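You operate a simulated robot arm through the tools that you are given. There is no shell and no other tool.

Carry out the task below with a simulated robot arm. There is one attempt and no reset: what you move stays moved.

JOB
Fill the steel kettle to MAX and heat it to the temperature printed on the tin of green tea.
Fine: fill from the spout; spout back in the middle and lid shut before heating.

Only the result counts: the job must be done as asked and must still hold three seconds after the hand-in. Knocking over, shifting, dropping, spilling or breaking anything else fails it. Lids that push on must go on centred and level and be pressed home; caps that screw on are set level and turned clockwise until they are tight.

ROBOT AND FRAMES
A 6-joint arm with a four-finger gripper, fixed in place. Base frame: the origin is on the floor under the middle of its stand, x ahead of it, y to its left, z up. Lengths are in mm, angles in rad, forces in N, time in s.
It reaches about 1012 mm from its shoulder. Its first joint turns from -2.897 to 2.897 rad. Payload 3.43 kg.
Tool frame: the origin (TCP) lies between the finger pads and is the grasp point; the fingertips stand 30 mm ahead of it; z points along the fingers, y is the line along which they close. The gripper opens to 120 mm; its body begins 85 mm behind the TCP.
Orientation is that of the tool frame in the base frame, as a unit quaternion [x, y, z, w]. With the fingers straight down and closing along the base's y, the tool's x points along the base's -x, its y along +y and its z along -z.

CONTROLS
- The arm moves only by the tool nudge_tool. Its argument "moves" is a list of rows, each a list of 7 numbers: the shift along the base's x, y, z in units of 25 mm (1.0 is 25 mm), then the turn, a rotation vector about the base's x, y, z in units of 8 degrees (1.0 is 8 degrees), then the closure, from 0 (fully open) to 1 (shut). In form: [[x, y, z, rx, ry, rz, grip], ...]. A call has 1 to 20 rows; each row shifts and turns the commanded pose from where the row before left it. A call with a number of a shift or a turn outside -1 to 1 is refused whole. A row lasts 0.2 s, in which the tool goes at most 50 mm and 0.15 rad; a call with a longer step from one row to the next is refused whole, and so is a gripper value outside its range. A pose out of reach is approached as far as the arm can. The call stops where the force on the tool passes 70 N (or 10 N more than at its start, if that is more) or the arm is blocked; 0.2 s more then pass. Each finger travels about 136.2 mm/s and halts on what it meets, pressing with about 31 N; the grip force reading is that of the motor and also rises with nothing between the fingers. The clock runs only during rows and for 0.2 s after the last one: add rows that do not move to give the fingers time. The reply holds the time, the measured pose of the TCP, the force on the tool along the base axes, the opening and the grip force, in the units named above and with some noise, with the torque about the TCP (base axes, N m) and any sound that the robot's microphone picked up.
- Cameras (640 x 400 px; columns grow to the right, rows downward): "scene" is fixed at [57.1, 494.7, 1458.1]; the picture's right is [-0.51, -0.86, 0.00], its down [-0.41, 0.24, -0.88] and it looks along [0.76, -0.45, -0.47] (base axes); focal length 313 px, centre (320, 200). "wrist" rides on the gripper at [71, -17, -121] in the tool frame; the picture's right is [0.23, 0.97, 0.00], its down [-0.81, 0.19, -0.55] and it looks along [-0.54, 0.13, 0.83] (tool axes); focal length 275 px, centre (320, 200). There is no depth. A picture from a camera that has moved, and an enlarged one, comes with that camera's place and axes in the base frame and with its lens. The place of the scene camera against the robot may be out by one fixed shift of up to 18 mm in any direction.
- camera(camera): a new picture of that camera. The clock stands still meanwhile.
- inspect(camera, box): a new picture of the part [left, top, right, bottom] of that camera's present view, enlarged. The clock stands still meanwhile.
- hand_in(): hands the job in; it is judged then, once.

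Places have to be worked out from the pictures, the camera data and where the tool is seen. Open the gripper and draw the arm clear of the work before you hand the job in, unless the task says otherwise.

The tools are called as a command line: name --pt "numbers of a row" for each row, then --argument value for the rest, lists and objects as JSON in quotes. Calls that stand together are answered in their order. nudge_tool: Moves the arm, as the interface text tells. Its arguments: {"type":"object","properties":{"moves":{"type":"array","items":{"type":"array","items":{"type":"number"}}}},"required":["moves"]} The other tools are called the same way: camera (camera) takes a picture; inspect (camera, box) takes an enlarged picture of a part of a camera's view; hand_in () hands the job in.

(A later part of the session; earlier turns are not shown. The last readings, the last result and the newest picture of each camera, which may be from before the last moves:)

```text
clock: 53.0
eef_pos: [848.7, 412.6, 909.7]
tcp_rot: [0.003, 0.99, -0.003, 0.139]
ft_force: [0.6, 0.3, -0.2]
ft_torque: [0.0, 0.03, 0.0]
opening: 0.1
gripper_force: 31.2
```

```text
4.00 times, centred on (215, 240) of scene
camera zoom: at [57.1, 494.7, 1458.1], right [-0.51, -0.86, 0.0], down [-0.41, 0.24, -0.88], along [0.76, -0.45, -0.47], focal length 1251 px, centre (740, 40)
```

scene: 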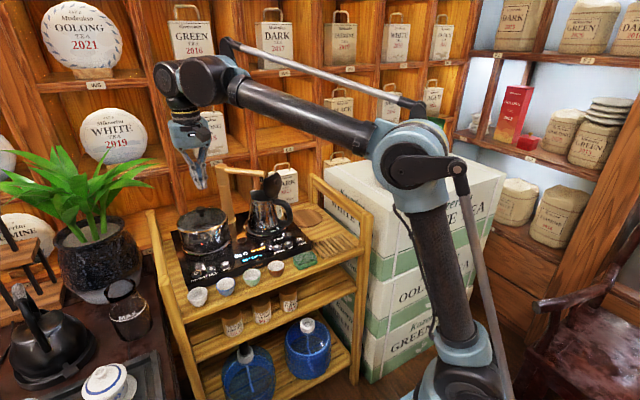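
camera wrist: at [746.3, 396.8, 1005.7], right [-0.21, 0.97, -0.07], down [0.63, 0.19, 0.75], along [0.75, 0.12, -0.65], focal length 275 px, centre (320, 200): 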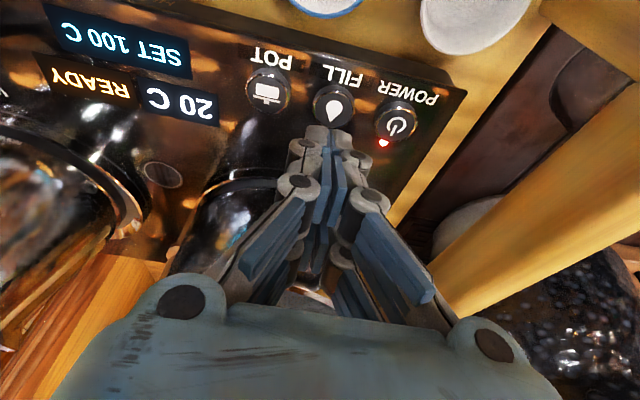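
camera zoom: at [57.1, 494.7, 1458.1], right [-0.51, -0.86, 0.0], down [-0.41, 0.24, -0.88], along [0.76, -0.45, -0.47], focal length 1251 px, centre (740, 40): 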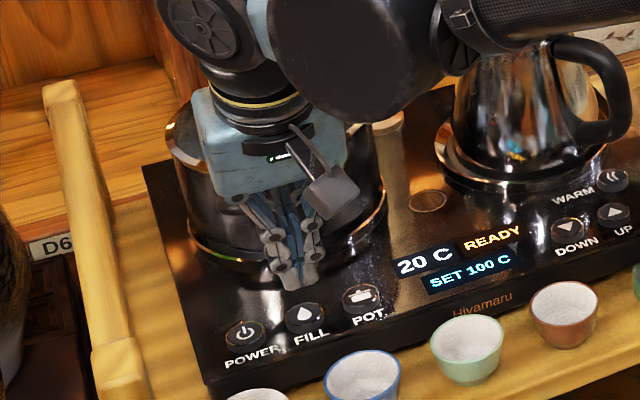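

The tip edge is right above FILL. I lower to just above it.

nudge_tool --pt "0 0.08 -0.5 0 0 0 1" --pt "0 0 -0.4 0 0 0 1" --pt "0 0 0 0 0 0 1" --pt "0 0 0 0 0 0 1"

inspect --camera "wrist" --box '[240, 40, 430, 200]'

inspect --camera "scene" --box '[190, 230, 270, 290]'

```text
clock: 54.0
eef_pos: [848.5, 415.0, 886.2]
tcp_rot: [0.004, 0.99, -0.004, 0.14]
ft_force: [0.1, 0.7, -0.5]
ft_torque: [0.0, -0.02, -0.02]
opening: 0.0
gripper_force: 31.3
```

```text
2.50 times, centred on (335, 120) of wrist
camera zoom: at [746.1, 399.7, 982.4], right [-0.21, 0.97, -0.07], down [0.63, 0.19, 0.75], along [0.75, 0.12, -0.65], focal length 688 px, centre (282, 400)
```

zoom: 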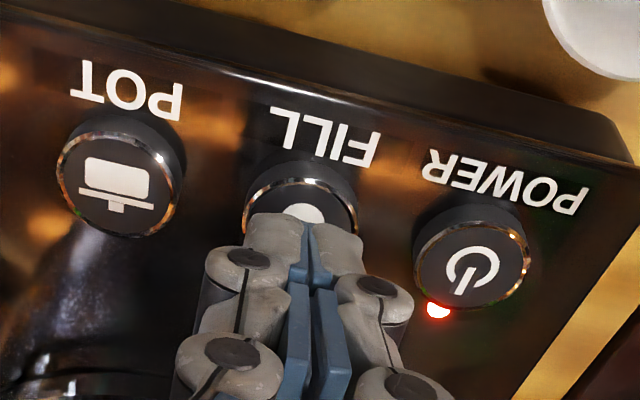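

```text
6.67 times, centred on (230, 260) of scene
camera zoom: at [57.1, 494.7, 1458.1], right [-0.51, -0.86, 0.0], down [-0.41, 0.24, -0.88], along [0.76, -0.45, -0.47], focal length 2085 px, centre (920, -200)
```

zoom: 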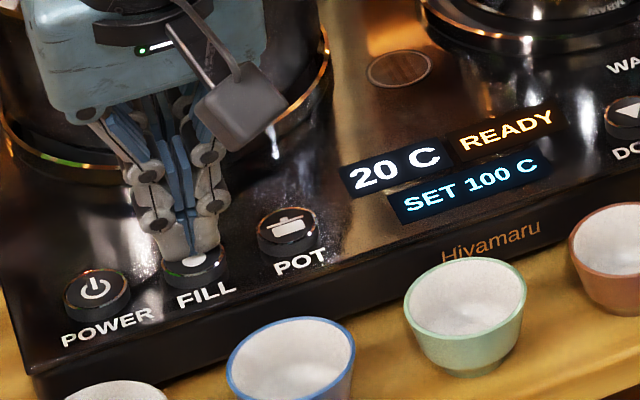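

The tip hovers just over FILL. I shift 3 mm toward its middle and go down in small steps watching for force.

nudge_tool --pt "-0.12 0 0 0 0 0 1" --pt "0 0 -0.06 0 0 0 1" --pt "0 0 -0.06 0 0 0 1" --pt "0 0 0 0 0 0 1"

inspect --camera "scene" --box '[190, 230, 270, 290]'

```text
clock: 55.0
eef_pos: [846.0, 415.4, 883.9]
tcp_rot: [0.003, 0.99, -0.005, 0.139]
ft_force: [-0.1, 0.1, -0.2]
ft_torque: [-0.02, 0.02, 0.0]
opening: 0.0
gripper_force: 30.7
```

```text
6.67 times, centred on (230, 260) of scene
camera zoom: at [57.1, 494.7, 1458.1], right [-0.51, -0.86, 0.0], down [-0.41, 0.24, -0.88], along [0.76, -0.45, -0.47], focal length 2085 px, centre (920, -200)
```

zoom: 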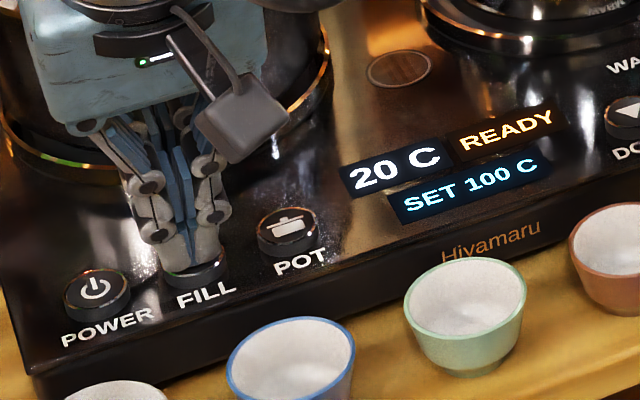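

No contact yet; two more small steps down.

nudge_tool --pt "0 0 -0.06 0 0 0 1" --pt "0 0 -0.06 0 0 0 1"

inspect --camera "scene" --box '[190, 230, 270, 290]'

```text
clock: 55.6
eef_pos: [844.6, 416.2, 879.0]
tcp_rot: [0.003, 0.99, -0.004, 0.139]
ft_force: [-0.3, -0.7, 0.0]
ft_torque: [0.01, -0.03, 0.01]
opening: 5.8
gripper_force: 33.4
heard: click
```

```text
6.67 times, centred on (230, 260) of scene
camera zoom: at [57.1, 494.7, 1458.1], right [-0.51, -0.86, 0.0], down [-0.41, 0.24, -0.88], along [0.76, -0.45, -0.47], focal length 2085 px, centre (920, -200)
```

zoom: 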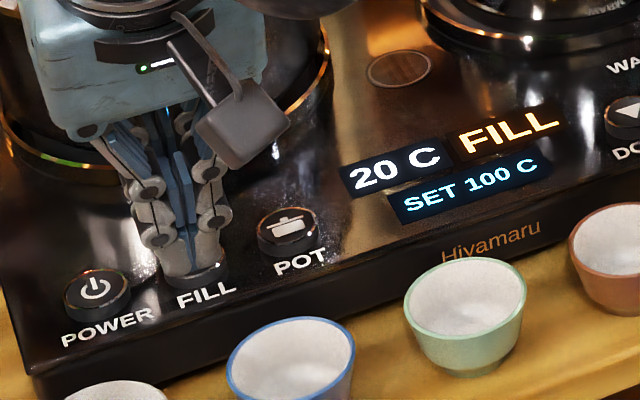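

It clicked and the display shows FILL. I raise a few mm off the button, staying ready, and look at the flow.

nudge_tool --pt "0 0 0.2 0 0 0 1"

inspect --camera "scene" --box '[215, 160, 305, 245]'

inspect --camera "scene" --box '[245, 180, 295, 210]'

```text
clock: 56.0
eef_pos: [844.6, 416.7, 885.7]
tcp_rot: [0.002, 0.99, -0.003, 0.139]
ft_force: [0.3, 0.0, 0.8]
ft_torque: [0.01, 0.01, 0.01]
opening: 0.0
gripper_force: 33.4
```

```text
4.71 times, centred on (260, 202) of scene
camera zoom: at [57.1, 494.7, 1458.1], right [-0.51, -0.86, 0.0], down [-0.41, 0.24, -0.88], along [0.76, -0.45, -0.47], focal length 1472 px, centre (602, 188)
```

zoom: 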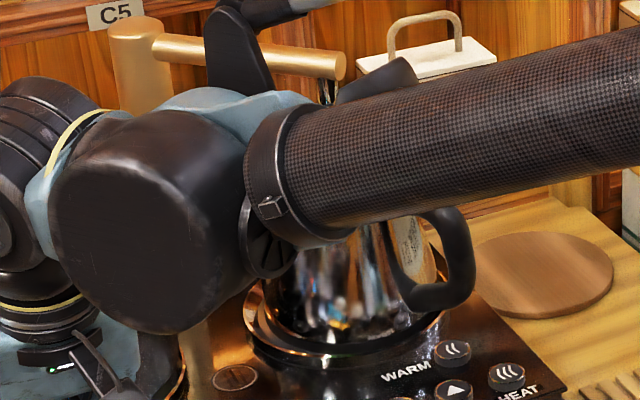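

```text
12.80 times, centred on (270, 195) of scene
camera zoom: at [57.1, 494.7, 1458.1], right [-0.51, -0.86, 0.0], down [-0.41, 0.24, -0.88], along [0.76, -0.45, -0.47], focal length 4003 px, centre (960, 264)
```

zoom: 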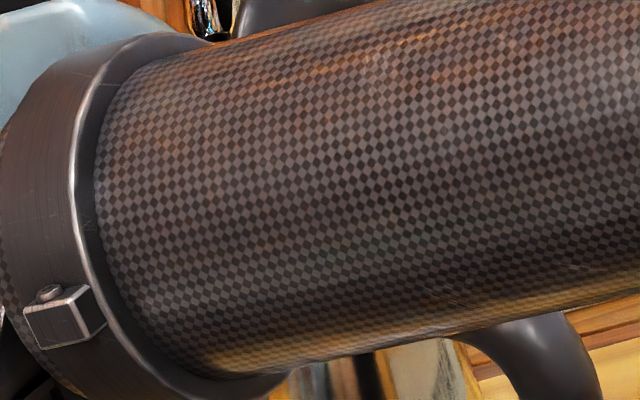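

The forearm hides the kettle; I check the display and the nozzle for flow.

inspect --camera "scene" --box '[225, 235, 285, 280]'

inspect --camera "scene" --box '[250, 160, 280, 190]'

```text
8.89 times, centred on (255, 258) of scene
camera zoom: at [57.1, 494.7, 1458.1], right [-0.51, -0.86, 0.0], down [-0.41, 0.24, -0.88], along [0.76, -0.45, -0.47], focal length 2780 px, centre (898, -311)
```

zoom: 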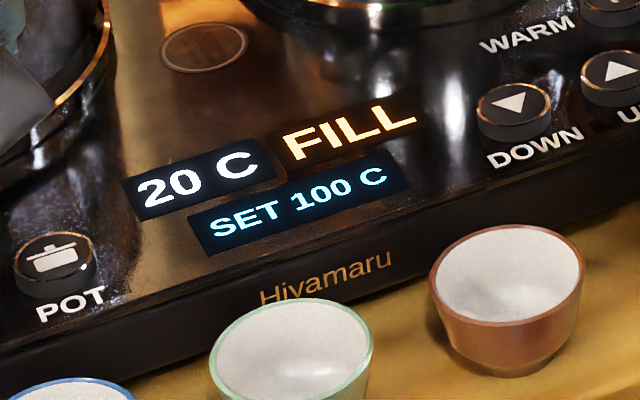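

```text
13.33 times, centred on (265, 175) of scene
camera zoom: at [57.1, 494.7, 1458.1], right [-0.51, -0.86, 0.0], down [-0.41, 0.24, -0.88], along [0.76, -0.45, -0.47], focal length 4170 px, centre (1053, 533)
```

zoom: 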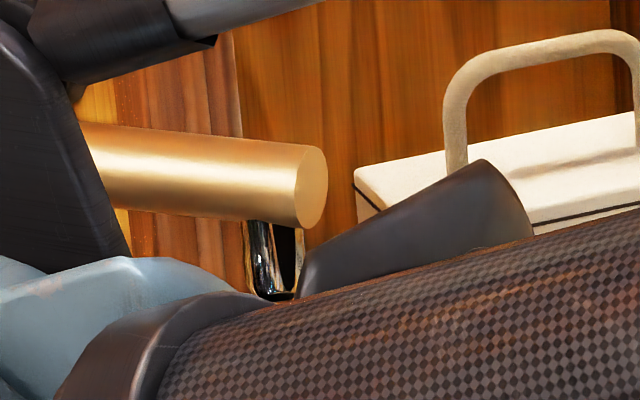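

FILL runs on after release. I wait about a second and press FILL once more to stop it, so I can measure the rate.

nudge_tool --pt "0 0 0 0 0 0 1" --pt "0 0 0 0 0 0 1" --pt "0 0 0 0 0 0 1" --pt "0 0 -0.12 0 0 0 1" --pt "0 0 -0.12 0 0 0 1"

inspect --camera "scene" --box '[225, 235, 285, 280]'

```text
clock: 57.2
eef_pos: [845.1, 415.7, 878.8]
tcp_rot: [0.003, 0.99, -0.004, 0.14]
ft_force: [0.4, -0.8, 0.8]
ft_torque: [0.01, 0.02, 0.0]
opening: 5.9
gripper_force: 33.6
heard: click
```

```text
8.89 times, centred on (255, 258) of scene
camera zoom: at [57.1, 494.7, 1458.1], right [-0.51, -0.86, 0.0], down [-0.41, 0.24, -0.88], along [0.76, -0.45, -0.47], focal length 2780 px, centre (898, -311)
```

zoom: 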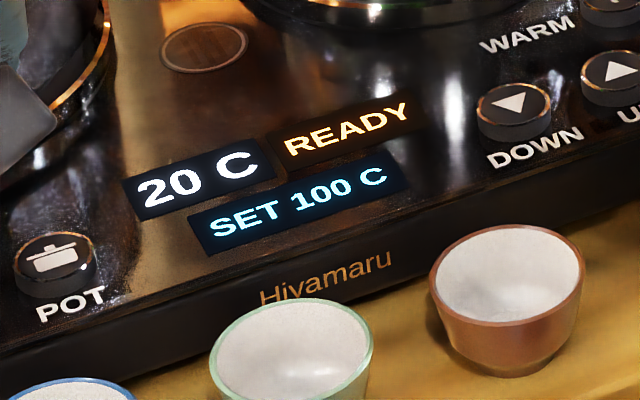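

The second press stopped it (READY) after ≈1.6 s of flow. I rise, untilt, and turn the tool to look into the kettle from the left side.

nudge_tool --pt "0 0 0.8 0 0 0 1" --pt "0 0 1 0 0 0 1" --pt "0 0 1 0 1 0 1" --pt "0 0 1 0 1 0 1" --pt "0 0 1 0 0 -0.9 1" --pt "0 0 1 0 0 -0.9 1" --pt "0 0 1 0 0 -0.9 1" --pt "0 0 1 0 0 -0.9 1" --pt "0 0 1 0 0 -0.9 1" --pt "0 0 1 0 0 -0.9 1" --pt "0.7 -0.4 0.2 0 0 -0.9 1" --pt "0.7 -0.4 0 0 0 -0.9 1" --pt "0.7 -0.4 0 0 0 -0.9 0.7" --pt "0.7 -0.4 0 0 0 -0.9 0.4" --pt "0.7 -0.4 0 0 0 -0.9 0.2" --pt "0.7 -0.4 0 0 0 -0.9 0.0" --pt "0.7 -0.4 0 0 0 -0.45 0.0" --pt "0.3 -0.6 0 0 0 0 0.0" --pt "0 0 0 0 0 0 0.0"

camera --camera "wrist"

inspect --camera "scene" --box '[225, 160, 315, 245]'

```text
clock: 61.2
eef_pos: [975.6, 332.8, 1130.1]
tcp_rot: [0.709, 0.705, -0.003, -0.003]
ft_force: [-0.3, 0.2, -0.5]
ft_torque: [-0.02, -0.01, -0.02]
opening: 120.0
gripper_force: 0.0
```

```text
taken
camera wrist: at [959.3, 404.2, 1250.5], right [0.97, 0.23, -0.01], down [0.19, -0.81, 0.55], along [0.12, -0.54, -0.83], focal length 275 px, centre (320, 200)
```

wrist: 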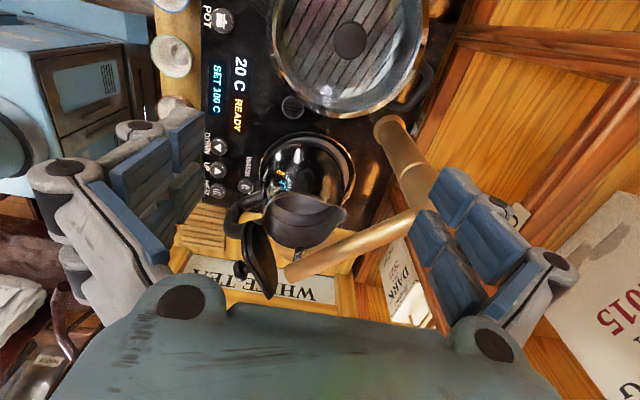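

```text
4.71 times, centred on (270, 202) of scene
camera zoom: at [57.1, 494.7, 1458.1], right [-0.51, -0.86, 0.0], down [-0.41, 0.24, -0.88], along [0.76, -0.45, -0.47], focal length 1472 px, centre (555, 188)
```

zoom: 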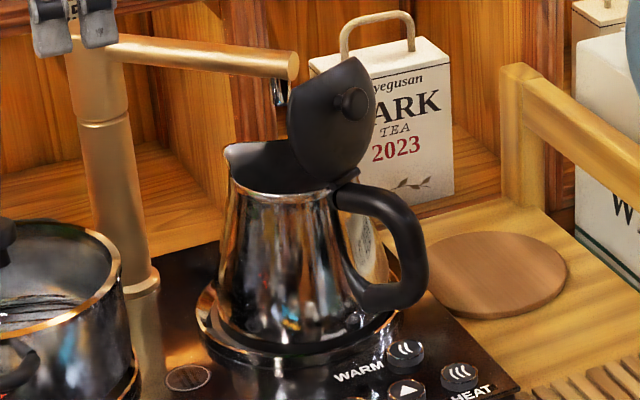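

From the left I enlarge the kettle mouth to find the water level and the mark.

inspect --camera "wrist" --box '[230, 170, 370, 290]'

inspect --camera "wrist" --box '[260, 185, 350, 255]'

```text
3.33 times, centred on (300, 230) of wrist
camera zoom: at [959.3, 404.2, 1250.5], right [0.97, 0.23, -0.01], down [0.19, -0.81, 0.55], along [0.12, -0.54, -0.83], focal length 918 px, centre (387, 100)
```

zoom: 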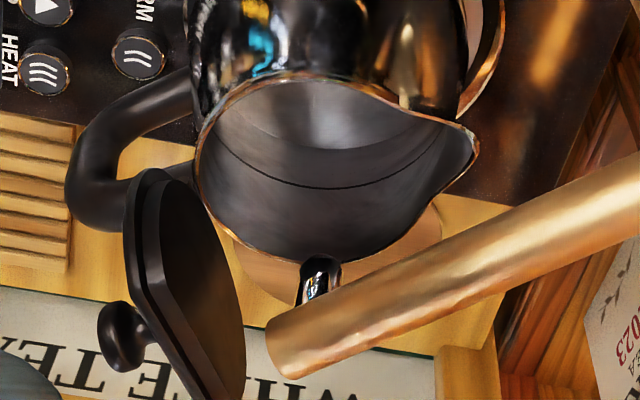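

```text
5.71 times, centred on (305, 220) of wrist
camera zoom: at [959.3, 404.2, 1250.5], right [0.97, 0.23, -0.01], down [0.19, -0.81, 0.55], along [0.12, -0.54, -0.83], focal length 1573 px, centre (406, 86)
```

zoom: 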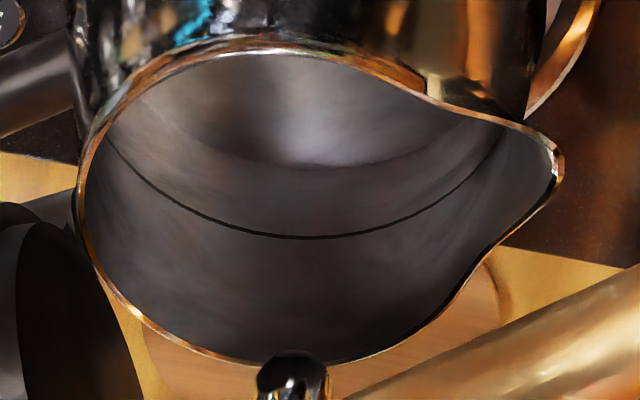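

I zoom further to judge the surface in the kettle compared with the ring.

inspect --camera "wrist" --box '[270, 190, 340, 240]'

```text
8.00 times, centred on (305, 215) of wrist
camera zoom: at [959.3, 404.2, 1250.5], right [0.97, 0.23, -0.01], down [0.19, -0.81, 0.55], along [0.12, -0.54, -0.83], focal length 2202 px, centre (440, 80)
```

zoom: 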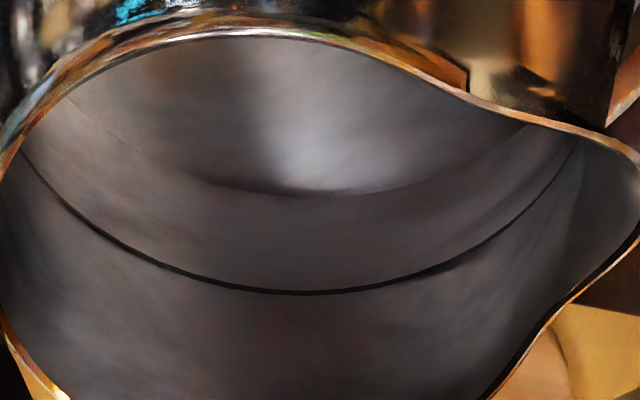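

I go back along the same path to hover over FILL for a second, longer dose.

nudge_tool --pt "-0.3 0.6 0 0 0 0 0.3" --pt "-0.7 0.4 0 0 0 0.45 0.6" --pt "-0.7 0.4 0 0 0 0.9 1" --pt "-0.7 0.4 0 0 0 0.9 1" --pt "-0.7 0.4 0 0 0 0.9 1" --pt "-0.7 0.4 0 0 0 0.9 1" --pt "-0.7 0.4 0 0 0 0.9 1" --pt "-0.7 0.4 0 0 0 0.9 1" --pt "0 0 -1 0 0 0.9 1" --pt "0 0 -1 0 0 0.9 1" --pt "0 0 -1 0 0 0.9 1" --pt "0 0 -1 0 0 0.9 1" --pt "0 0 -1 0 0 0.9 1" --pt "0 0 -1 0 0 0.9 1" --pt "0 0 -1 0 -1 0 1" --pt "0 0 -1 0 -1 0 1" --pt "0 0 -1 0 0 0 1" --pt "0 0 -0.5 0 0 0 1" --pt "0 0 0 0 0 0 1"

inspect --camera "scene" --box '[190, 230, 270, 290]'

inspect --camera "wrist" --box '[240, 40, 430, 200]'

```text
clock: 65.2
eef_pos: [846.9, 414.9, 891.7]
tcp_rot: [0.003, 0.99, -0.004, 0.14]
ft_force: [-1.4, -0.9, 0.2]
ft_torque: [0.02, 0.0, 0.0]
opening: 0.0
gripper_force: 31.5
```

```text
6.67 times, centred on (230, 260) of scene
camera zoom: at [57.1, 494.7, 1458.1], right [-0.51, -0.86, 0.0], down [-0.41, 0.24, -0.88], along [0.76, -0.45, -0.47], focal length 2085 px, centre (920, -200)
```

zoom: 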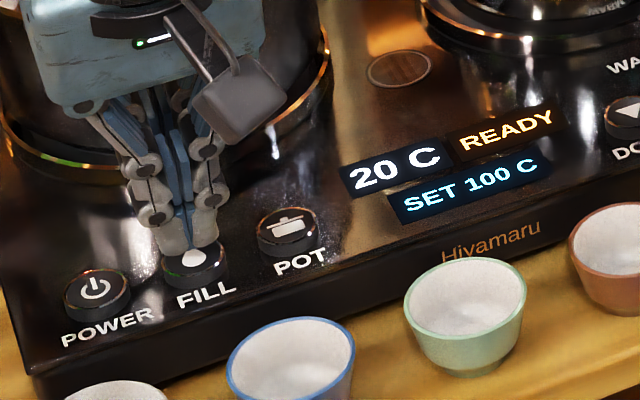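

```text
2.50 times, centred on (335, 120) of wrist
camera zoom: at [743.5, 400.2, 987.5], right [-0.21, 0.97, -0.07], down [0.63, 0.19, 0.75], along [0.75, 0.12, -0.65], focal length 688 px, centre (282, 400)
```

zoom: 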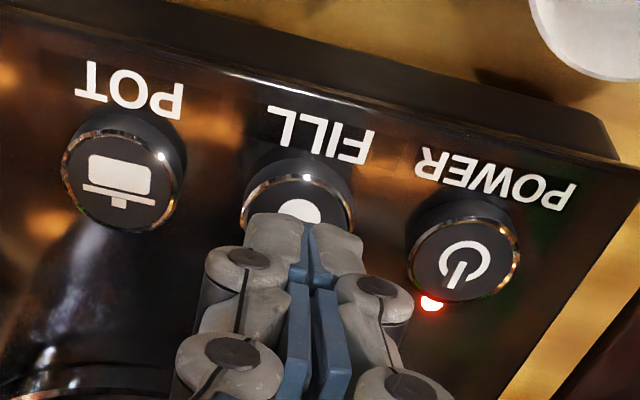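

I press FILL, lift off, let it run ≈3 s and press again to stop, in one call.

nudge_tool --pt "0 0 -0.25 0 0 0 1" --pt "0 0 -0.25 0 0 0 1" --pt "0 0 0.24 0 0 0 1" --pt "0 0 0 0 0 0 1" --pt "0 0 0 0 0 0 1" --pt "0 0 0 0 0 0 1" --pt "0 0 0 0 0 0 1" --pt "0 0 0 0 0 0 1" --pt "0 0 0 0 0 0 1" --pt "0 0 0 0 0 0 1" --pt "0 0 0 0 0 0 1" --pt "0 0 0 0 0 0 1" --pt "0 0 0 0 0 0 1" --pt "0 0 0 0 0 0 1" --pt "0 0 0 0 0 0 1" --pt "0 0 -0.12 0 0 0 1" --pt "0 0 -0.12 0 0 0 1"

inspect --camera "scene" --box '[225, 235, 285, 280]'

```text
clock: 68.8
eef_pos: [845.0, 414.6, 880.0]
tcp_rot: [0.003, 0.99, -0.004, 0.139]
ft_force: [-0.5, 1.4, 1.3]
ft_torque: [0.04, 0.06, -0.04]
opening: 6.1
gripper_force: 33.5
heard: click, click
```

```text
8.89 times, centred on (255, 258) of scene
camera zoom: at [57.1, 494.7, 1458.1], right [-0.51, -0.86, 0.0], down [-0.41, 0.24, -0.88], along [0.76, -0.45, -0.47], focal length 2780 px, centre (898, -311)
```

zoom: 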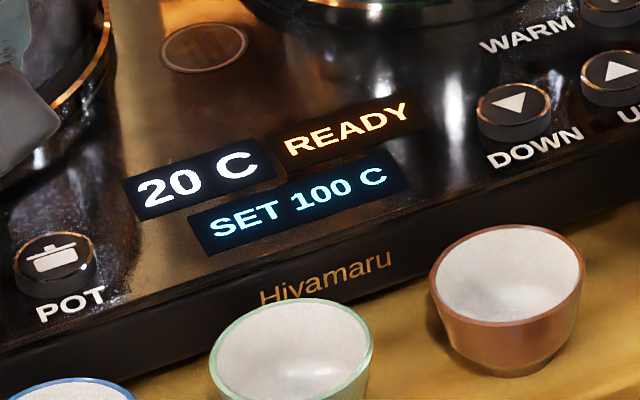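

Two clicks heard, READY again (≈3 s more, ≈4.5 s in total). Back up to the same viewpoint to read the level.

nudge_tool --pt "0 0 0.8 0 0 0 1" --pt "0 0 1 0 0 0 1" --pt "0 0 1 0 1 0 1" --pt "0 0 1 0 1 0 1" --pt "0 0 1 0 0 -0.9 1" --pt "0 0 1 0 0 -0.9 1" --pt "0 0 1 0 0 -0.9 1" --pt "0 0 1 0 0 -0.9 1" --pt "0 0 1 0 0 -0.9 1" --pt "0 0 1 0 0 -0.9 1" --pt "0.7 -0.4 0.2 0 0 -0.9 1" --pt "0.7 -0.4 0 0 0 -0.9 1" --pt "0.7 -0.4 0 0 0 -0.9 0.7" --pt "0.7 -0.4 0 0 0 -0.9 0.4" --pt "0.7 -0.4 0 0 0 -0.9 0.2" --pt "0.7 -0.4 0 0 0 -0.9 0.0" --pt "0.7 -0.4 0 0 0 -0.45 0.0" --pt "0.3 -0.6 0 0 0 0 0.0" --pt "0 0 0 0 0 0 0.0"

inspect --camera "wrist" --box '[270, 190, 340, 240]'

inspect --camera "wrist" --box '[260, 185, 350, 255]'

```text
clock: 72.8
eef_pos: [973.7, 329.8, 1130.5]
tcp_rot: [0.709, 0.705, -0.003, -0.003]
ft_force: [0.2, -0.4, -0.4]
ft_torque: [0.01, 0.0, 0.02]
opening: 120.2
gripper_force: 0.0
```

```text
8.00 times, centred on (305, 215) of wrist
camera zoom: at [958.1, 402.9, 1249.9], right [0.97, 0.23, -0.01], down [0.19, -0.81, 0.55], along [0.12, -0.54, -0.83], focal length 2202 px, centre (440, 80)
```

zoom: 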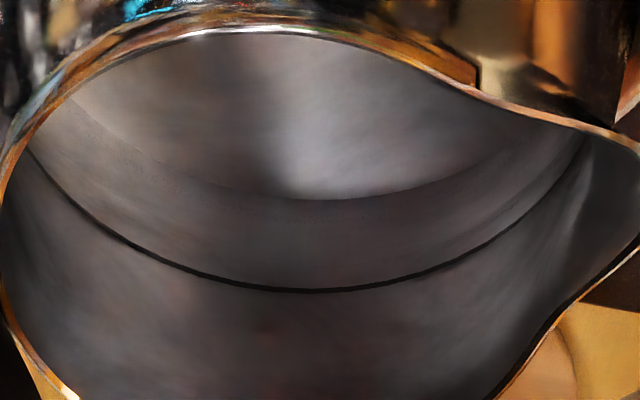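

```text
5.71 times, centred on (305, 220) of wrist
camera zoom: at [958.1, 402.9, 1249.9], right [0.97, 0.23, -0.01], down [0.19, -0.81, 0.55], along [0.12, -0.54, -0.83], focal length 1573 px, centre (406, 86)
```

zoom: 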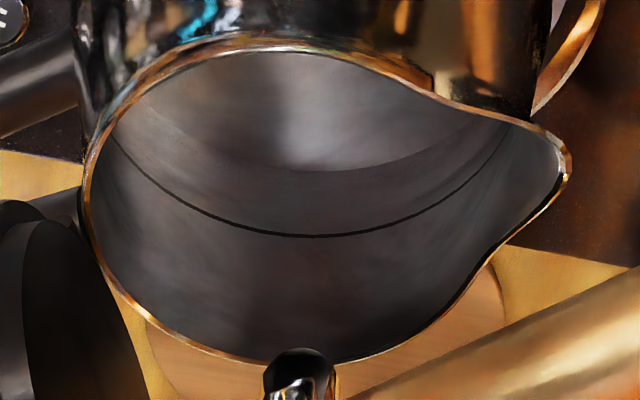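

The surface rose only ≈2–3 mm in 3 s while the ring is still ≈30 mm above it, so the flow is slow (≈0.8 mm/s). I return to FILL for a longer dose.

nudge_tool --pt "-0.3 0.6 0 0 0 0 0.3" --pt "-0.7 0.4 0 0 0 0.45 0.6" --pt "-0.7 0.4 0 0 0 0.9 1" --pt "-0.7 0.4 0 0 0 0.9 1" --pt "-0.7 0.4 0 0 0 0.9 1" --pt "-0.7 0.4 0 0 0 0.9 1" --pt "-0.7 0.4 0 0 0 0.9 1" --pt "-0.7 0.4 0 0 0 0.9 1" --pt "0 0 -1 0 0 0.9 1" --pt "0 0 -1 0 0 0.9 1" --pt "0 0 -1 0 0 0.9 1" --pt "0 0 -1 0 0 0.9 1" --pt "0 0 -1 0 0 0.9 1" --pt "0 0 -1 0 0 0.9 1" --pt "0 0 -1 0 -1 0 1" --pt "0 0 -1 0 -1 0 1" --pt "0 0 -1 0 0 0 1" --pt "0 0 -0.5 0 0 0 1" --pt "0 0 0 0 0 0 1"

inspect --camera "scene" --box '[190, 230, 270, 290]'

```text
clock: 76.8
eef_pos: [844.1, 416.8, 892.6]
tcp_rot: [0.003, 0.99, -0.004, 0.14]
ft_force: [-0.2, -0.6, 0.0]
ft_torque: [0.0, 0.0, 0.01]
opening: 0.0
gripper_force: 31.4
```

```text
6.67 times, centred on (230, 260) of scene
camera zoom: at [57.1, 494.7, 1458.1], right [-0.51, -0.86, 0.0], down [-0.41, 0.24, -0.88], along [0.76, -0.45, -0.47], focal length 2085 px, centre (920, -200)
```

zoom: 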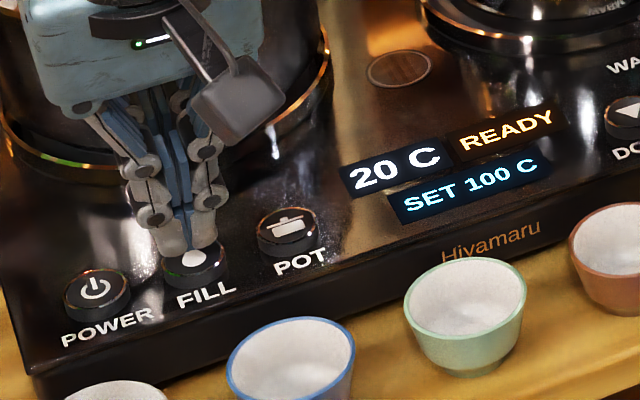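

I press FILL to start and let it run.

nudge_tool --pt "0 0 -0.25 0 0 0 1" --pt "0 0 -0.25 0 0 0 1" --pt "0 0 0.24 0 0 0 1" --pt "0 0 0 0 0 0 1" --pt "0 0 0 0 0 0 1" --pt "0 0 0 0 0 0 1" --pt "0 0 0 0 0 0 1" --pt "0 0 0 0 0 0 1" --pt "0 0 0 0 0 0 1" --pt "0 0 0 0 0 0 1" --pt "0 0 0 0 0 0 1" --pt "0 0 0 0 0 0 1" --pt "0 0 0 0 0 0 1" --pt "0 0 0 0 0 0 1" --pt "0 0 0 0 0 0 1" --pt "0 0 0 0 0 0 1" --pt "0 0 0 0 0 0 1" --pt "0 0 0 0 0 0 1" --pt "0 0 0 0 0 0 1"

inspect --camera "scene" --box '[225, 235, 285, 280]'

inspect --camera "scene" --box '[215, 160, 305, 245]'

```text
clock: 80.8
eef_pos: [844.3, 415.7, 886.8]
tcp_rot: [0.004, 0.99, -0.004, 0.139]
ft_force: [-0.3, 0.5, -0.7]
ft_torque: [-0.02, -0.02, 0.0]
opening: 0.0
gripper_force: 33.4
heard: click
```

```text
8.89 times, centred on (255, 258) of scene
camera zoom: at [57.1, 494.7, 1458.1], right [-0.51, -0.86, 0.0], down [-0.41, 0.24, -0.88], along [0.76, -0.45, -0.47], focal length 2780 px, centre (898, -311)
```

zoom: 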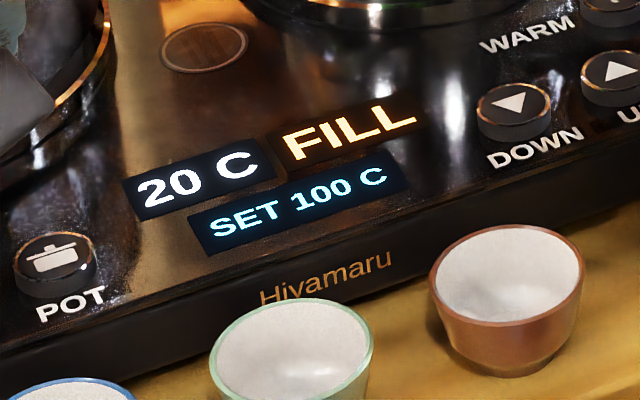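

```text
4.71 times, centred on (260, 202) of scene
camera zoom: at [57.1, 494.7, 1458.1], right [-0.51, -0.86, 0.0], down [-0.41, 0.24, -0.88], along [0.76, -0.45, -0.47], focal length 1472 px, centre (602, 188)
```

zoom: 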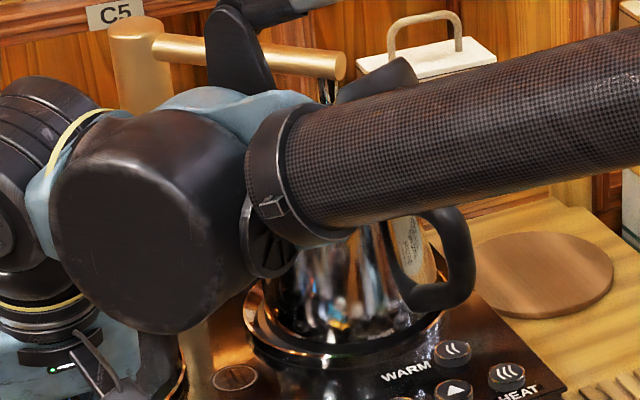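

FILL is running. I go up to the viewpoint while it flows, to confirm the stream lands inside and to measure the rate.

nudge_tool --pt "0 0 0.56 0 0 0 1" --pt "0 0 1 0 0 0 1" --pt "0 0 1 0 1 0 1" --pt "0 0 1 0 1 0 1" --pt "0 0 1 0 0 -0.9 1" --pt "0 0 1 0 0 -0.9 1" --pt "0 0 1 0 0 -0.9 1" --pt "0 0 1 0 0 -0.9 1" --pt "0 0 1 0 0 -0.9 1" --pt "0 0 1 0 0 -0.9 1" --pt "0.7 -0.4 0.2 0 0 -0.9 1" --pt "0.7 -0.4 0 0 0 -0.9 1" --pt "0.7 -0.4 0 0 0 -0.9 0.7" --pt "0.7 -0.4 0 0 0 -0.9 0.4" --pt "0.7 -0.4 0 0 0 -0.9 0.2" --pt "0.7 -0.4 0 0 0 -0.9 0.0" --pt "0.7 -0.4 0 0 0 -0.45 0.0" --pt "0.3 -0.6 0 0 0 0 0.0"

inspect --camera "wrist" --box '[270, 190, 340, 240]'

inspect --camera "wrist" --box '[260, 185, 350, 255]'

inspect --camera "scene" --box '[225, 160, 315, 245]'

```text
clock: 84.6
eef_pos: [974.3, 330.3, 1129.6]
tcp_rot: [0.709, 0.705, -0.003, -0.002]
ft_force: [-0.2, 0.6, 0.0]
ft_torque: [-0.03, -0.01, -0.01]
opening: 119.9
gripper_force: 0.1
```

```text
8.00 times, centred on (305, 215) of wrist
camera zoom: at [959.7, 402.5, 1250.3], right [0.97, 0.22, -0.01], down [0.19, -0.81, 0.55], along [0.12, -0.54, -0.83], focal length 2202 px, centre (440, 80)
```

zoom: 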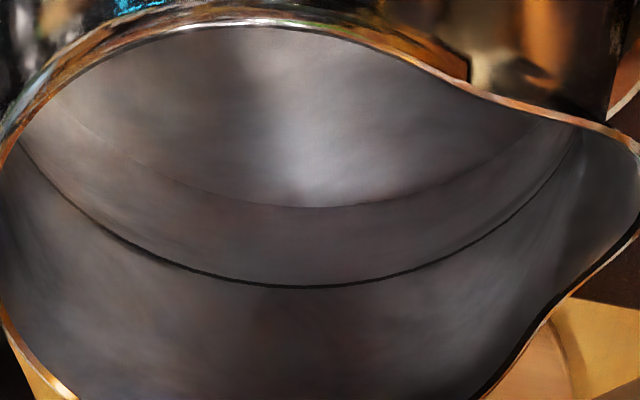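

```text
5.71 times, centred on (305, 220) of wrist
camera zoom: at [959.7, 402.5, 1250.3], right [0.97, 0.22, -0.01], down [0.19, -0.81, 0.55], along [0.12, -0.54, -0.83], focal length 1573 px, centre (406, 86)
```

zoom: 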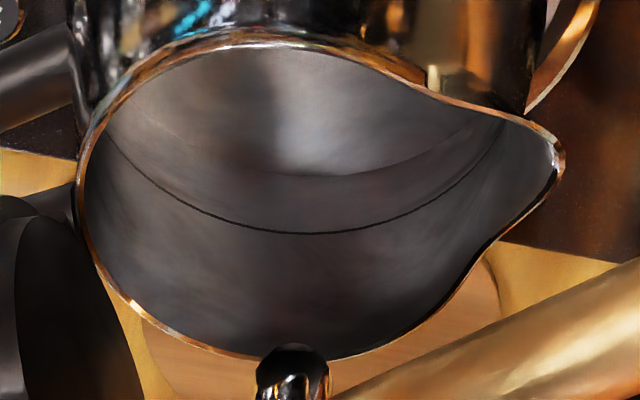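

```text
4.71 times, centred on (270, 202) of scene
camera zoom: at [57.1, 494.7, 1458.1], right [-0.51, -0.86, 0.0], down [-0.41, 0.24, -0.88], along [0.76, -0.45, -0.47], focal length 1472 px, centre (555, 188)
```

zoom: 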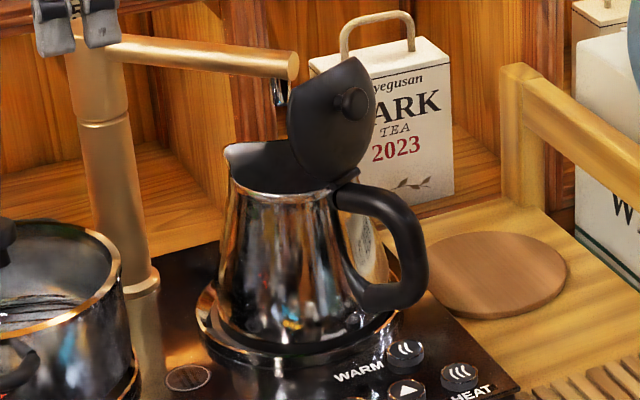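

The surface is ≈4 mm higher; the ring-to-surface gap went from 92 to 80 px. I check the display to see that FILL is still on.

inspect --camera "scene" --box '[225, 235, 285, 280]'

nudge_tool --pt "0 0 0 0 0 0 0" --pt "0 0 0 0 0 0 0" --pt "0 0 0 0 0 0 0" --pt "0 0 0 0 0 0 0" --pt "0 0 0 0 0 0 0" --pt "0 0 0 0 0 0 0" --pt "0 0 0 0 0 0 0" --pt "0 0 0 0 0 0 0" --pt "0 0 0 0 0 0 0" --pt "0 0 0 0 0 0 0"

inspect --camera "wrist" --box '[270, 190, 340, 240]'

camera --camera "wrist"

```text
8.89 times, centred on (255, 258) of scene
camera zoom: at [57.1, 494.7, 1458.1], right [-0.51, -0.86, 0.0], down [-0.41, 0.24, -0.88], along [0.76, -0.45, -0.47], focal length 2780 px, centre (898, -311)
```

zoom: 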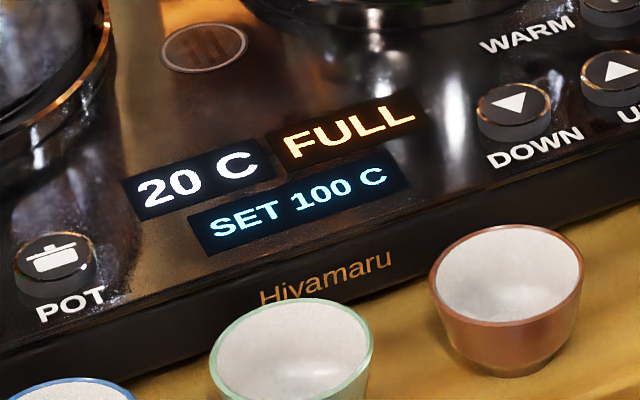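

```text
clock: 86.8
eef_pos: [973.8, 329.9, 1130.0]
tcp_rot: [0.709, 0.705, -0.003, -0.002]
ft_force: [0.6, 0.3, 0.2]
ft_torque: [-0.01, -0.01, 0.0]
opening: 120.1
gripper_force: 0.0
```

```text
8.00 times, centred on (305, 215) of wrist
camera zoom: at [959.6, 402.6, 1250.2], right [0.97, 0.23, -0.01], down [0.19, -0.81, 0.55], along [0.12, -0.54, -0.83], focal length 2202 px, centre (440, 80)
```

zoom: 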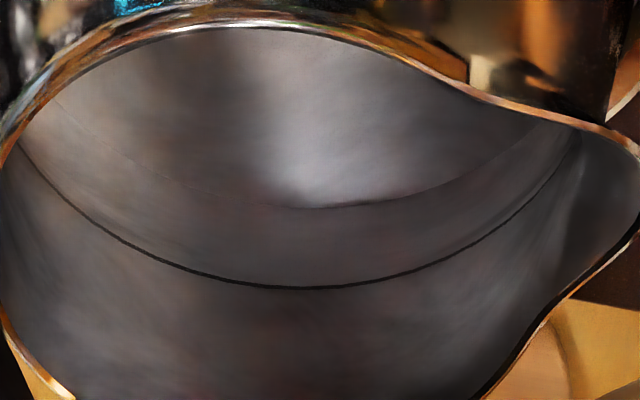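

```text
taken
camera wrist: at [959.6, 402.6, 1250.2], right [0.97, 0.23, -0.01], down [0.19, -0.81, 0.55], along [0.12, -0.54, -0.83], focal length 275 px, centre (320, 200)
```

wrist: 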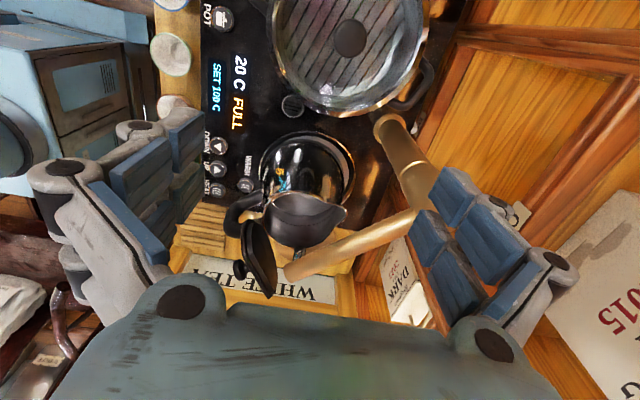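

The display now says FULL, so the station stopped by itself. I zoom strongly on the wall near the ring to see where the water surface stands.

inspect --camera "wrist" --box '[285, 205, 325, 235]'

inspect --camera "wrist" --box '[310, 195, 345, 225]'

inspect --camera "wrist" --box '[263, 190, 298, 220]'

inspect --camera "scene" --box '[245, 180, 295, 210]'

```text
13.33 times, centred on (305, 220) of wrist
camera zoom: at [959.6, 402.6, 1250.2], right [0.97, 0.23, -0.01], down [0.19, -0.81, 0.55], along [0.12, -0.54, -0.83], focal length 3670 px, centre (520, -67)
```

zoom: 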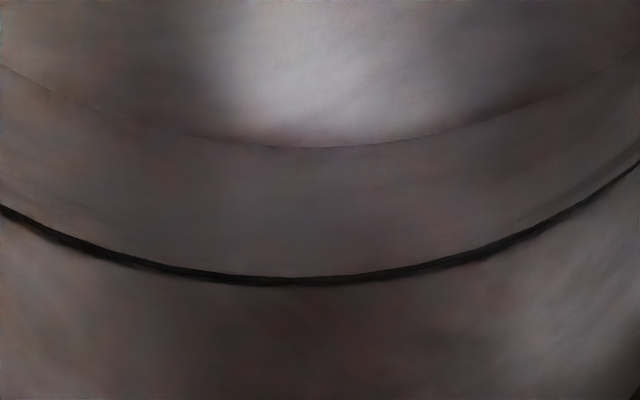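

```text
13.33 times, centred on (328, 210) of wrist
camera zoom: at [959.6, 402.6, 1250.2], right [0.97, 0.23, -0.01], down [0.19, -0.81, 0.55], along [0.12, -0.54, -0.83], focal length 3670 px, centre (220, 67)
```

zoom: 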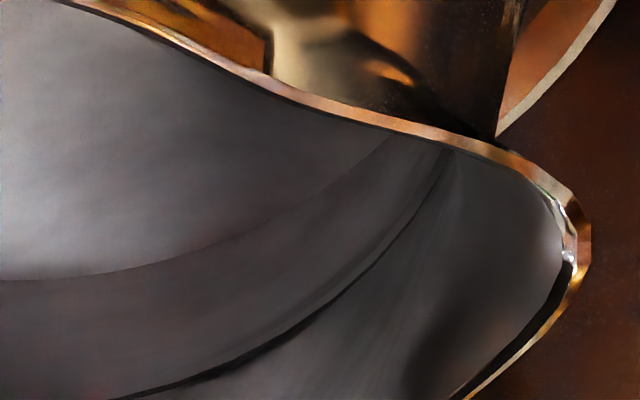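

```text
13.33 times, centred on (280, 205) of wrist
camera zoom: at [959.6, 402.6, 1250.2], right [0.97, 0.23, -0.01], down [0.19, -0.81, 0.55], along [0.12, -0.54, -0.83], focal length 3670 px, centre (847, 133)
```

zoom: 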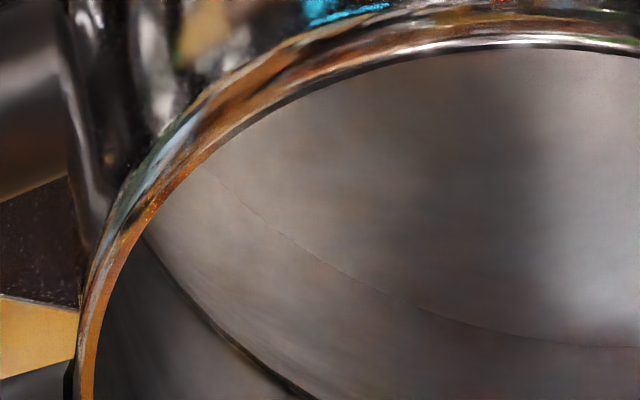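

```text
12.80 times, centred on (270, 195) of scene
camera zoom: at [57.1, 494.7, 1458.1], right [-0.51, -0.86, 0.0], down [-0.41, 0.24, -0.88], along [0.76, -0.45, -0.47], focal length 4003 px, centre (960, 264)
```

zoom: 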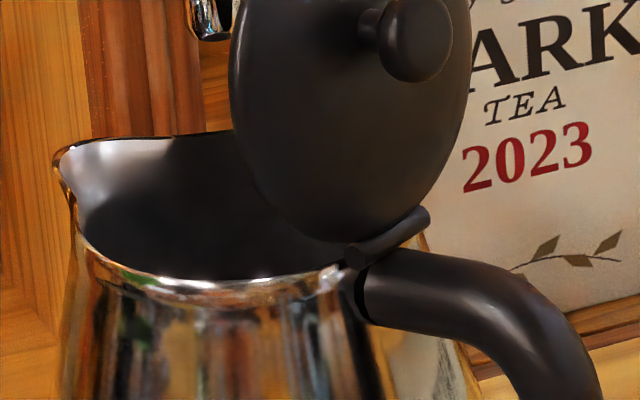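

The ring looks unchanged and only the floor edge seems to have shifted, so I want a direct comparison with my pre-fill picture. I move high over to the same right-hand viewpoint used before filling.

nudge_tool --pt "0 0 0.2 0 0 1 0" --pt "0 0 0 0 0 1 0" --pt "0 0 0 0 0 1 0" --pt "0 0 0 0 0 1 0" --pt "0 -0.5 0 0 0 1 0" --pt "0 -0.5 0 0 0 1 0" --pt "0 -0.5 0 0 0 1 0" --pt "0 -0.5 0 0 0 1 0" --pt "0 -0.5 0 0 0 1 0" --pt "0 -0.5 0 0 0 1 0" --pt "0 -0.5 0 0 0 1 0" --pt "0 -0.5 0 0 0 1 0" --pt "0 -0.5 0 0 0 1 0" --pt "0 -0.5 0 0 0 1 0" --pt "0 -0.5 0 0 0 1 0" --pt "0 -0.5 0 0 0 1 0" --pt "0 -0.5 0 0 0 1 0" --pt "0 -0.5 0 0 0 1 0" --pt "0 -0.5 0 0 0 1 0" --pt "0 -0.5 0 0 0 1 0"

nudge_tool --pt "0.1 -0.5 0 0 0 1 0" --pt "0.1 -0.5 0 0 0 1 0" --pt "0 -0.5 0 0 0 0.5 0" --pt "0 -0.25 0 0 0 0 0" --pt "0 0 -0.85 0 0 0 0" --pt "0 0 -0.85 0 0 0 0" --pt "0 0 0 0 0 0 0" --pt "0 0 0 0 0 0 0"

inspect --camera "wrist" --box '[255, 155, 320, 240]'

inspect --camera "wrist" --box '[225, 120, 375, 260]'

```text
clock: 91.0
eef_pos: [973.4, 131.5, 1134.1]
tcp_rot: [-0.572, 0.82, -0.002, 0.003]
ft_force: [-0.4, -0.6, 0.1]
ft_torque: [-0.03, 0.0, -0.01]
opening: 119.9
gripper_force: 0.0
```

```text
clock: 92.8
eef_pos: [980.4, 88.9, 1091.4]
tcp_rot: [-0.705, 0.709, -0.002, 0.003]
ft_force: [0.3, 0.5, -0.2]
ft_torque: [-0.02, 0.01, 0.0]
opening: 119.9
gripper_force: 0.0
```

```text
4.71 times, centred on (288, 198) of wrist
camera zoom: at [996.1, 17.0, 1212.1], right [-0.97, -0.23, -0.01], down [-0.19, 0.81, 0.55], along [-0.12, 0.54, -0.83], focal length 1295 px, centre (473, 212)
```

zoom: 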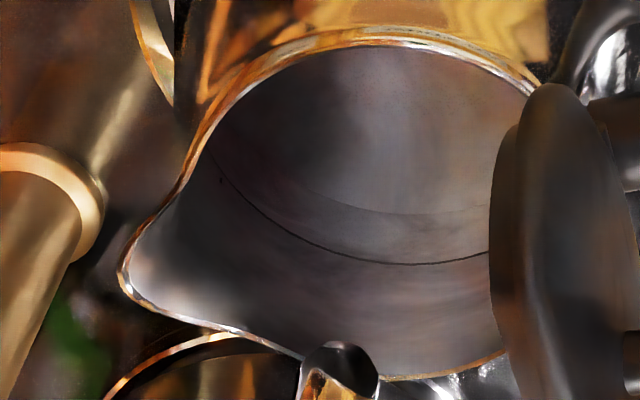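

```text
2.86 times, centred on (300, 190) of wrist
camera zoom: at [996.1, 17.0, 1212.1], right [-0.97, -0.23, -0.01], down [-0.19, 0.81, 0.55], along [-0.12, 0.54, -0.83], focal length 786 px, centre (377, 229)
```

zoom: 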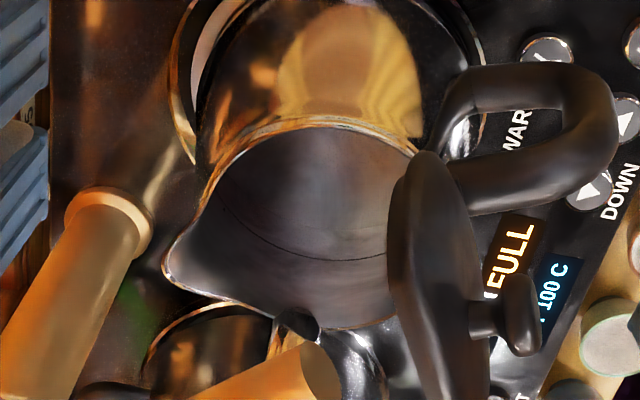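

Now I zoom in on the ring from this side; it looks thinner than in the pre-fill picture.

inspect --camera "wrist" --box '[280, 190, 320, 220]'

inspect --camera "wrist" --box '[262, 175, 302, 215]'

```text
13.33 times, centred on (300, 205) of wrist
camera zoom: at [996.1, 17.0, 1212.1], right [-0.97, -0.23, -0.01], down [-0.19, 0.81, 0.55], along [-0.12, 0.54, -0.83], focal length 3670 px, centre (587, 133)
```

zoom: 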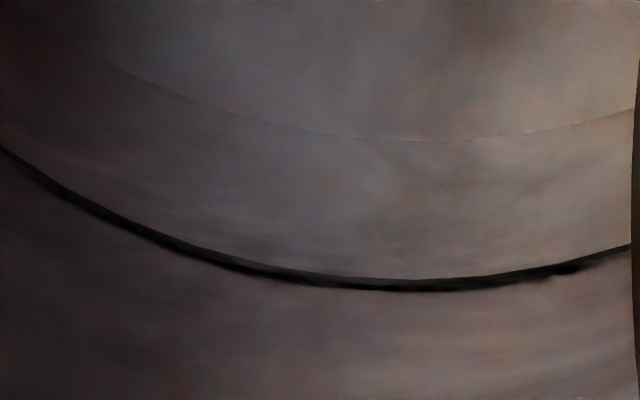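

```text
10.00 times, centred on (282, 195) of wrist
camera zoom: at [996.1, 17.0, 1212.1], right [-0.97, -0.23, -0.01], down [-0.19, 0.81, 0.55], along [-0.12, 0.54, -0.83], focal length 2753 px, centre (700, 250)
```

zoom: 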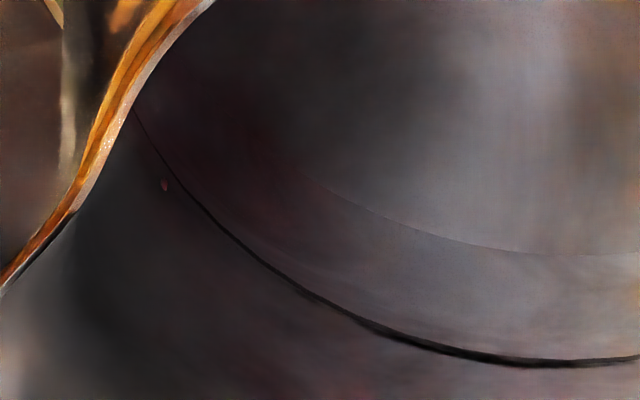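

Nothing decisive can be seen optically beyond FULL, so I will press FILL once more as a check: if the kettle is at MAX the station should stay at FULL. I return high and clear to hover over FILL.

nudge_tool --pt "-0.4 0 0.9 0 0 0 0.3" --pt "-0.4 0 0.8 0 0 -0.9 0.6" --pt "-0.4 1 0 0 0 -0.9 1" --pt "-0.4 1 0 0 0 -0.9 1" --pt "-0.4 1 0 0 0 -0.9 1" --pt "-0.4 1 0 0 0 -0.9 1" --pt "-0.4 1 0 0 0 -0.9 1" --pt "-0.4 1 0 0 0 -0.9 1" --pt "-0.4 1 0 0 0 -0.9 1" --pt "-0.4 1 0 0 0 -0.9 1" --pt "-0.4 1 0 0 0 -0.9 1" --pt "-0.4 1 0 0 0 -0.9 1" --pt "-0.4 1 0 0 0 -0.9 1" --pt "0 1 0 0 0 -0.45 1" --pt "0 1 0 0 0 0 1" --pt "0 0 -1 0 0 0 1" --pt "0 0 -1 0 0 0 1" --pt "0 0 0 0 0 0 1"

camera --camera "wrist"

inspect --camera "scene" --box '[225, 160, 315, 245]'

```text
clock: 96.6
eef_pos: [849.7, 412.9, 1084.7]
tcp_rot: [0.003, 1.0, -0.003, 0.0]
ft_force: [0.4, -0.6, 0.1]
ft_torque: [-0.01, 0.02, 0.0]
opening: 0.0
gripper_force: 31.2
```

```text
taken
camera wrist: at [778.1, 398.2, 1204.8], right [-0.23, 0.97, -0.01], down [0.81, 0.19, 0.55], along [0.54, 0.12, -0.83], focal length 275 px, centre (320, 200)
```

wrist: 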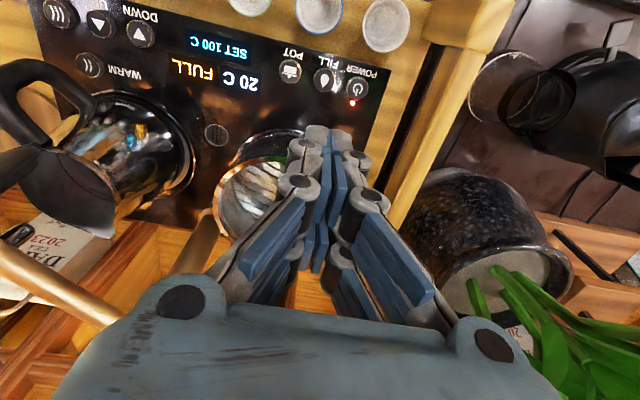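

```text
4.71 times, centred on (270, 202) of scene
camera zoom: at [57.1, 494.7, 1458.1], right [-0.51, -0.86, 0.0], down [-0.41, 0.24, -0.88], along [0.76, -0.45, -0.47], focal length 1472 px, centre (555, 188)
```

zoom: 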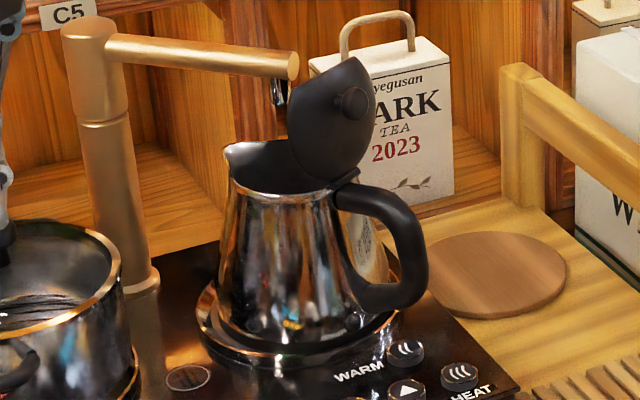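

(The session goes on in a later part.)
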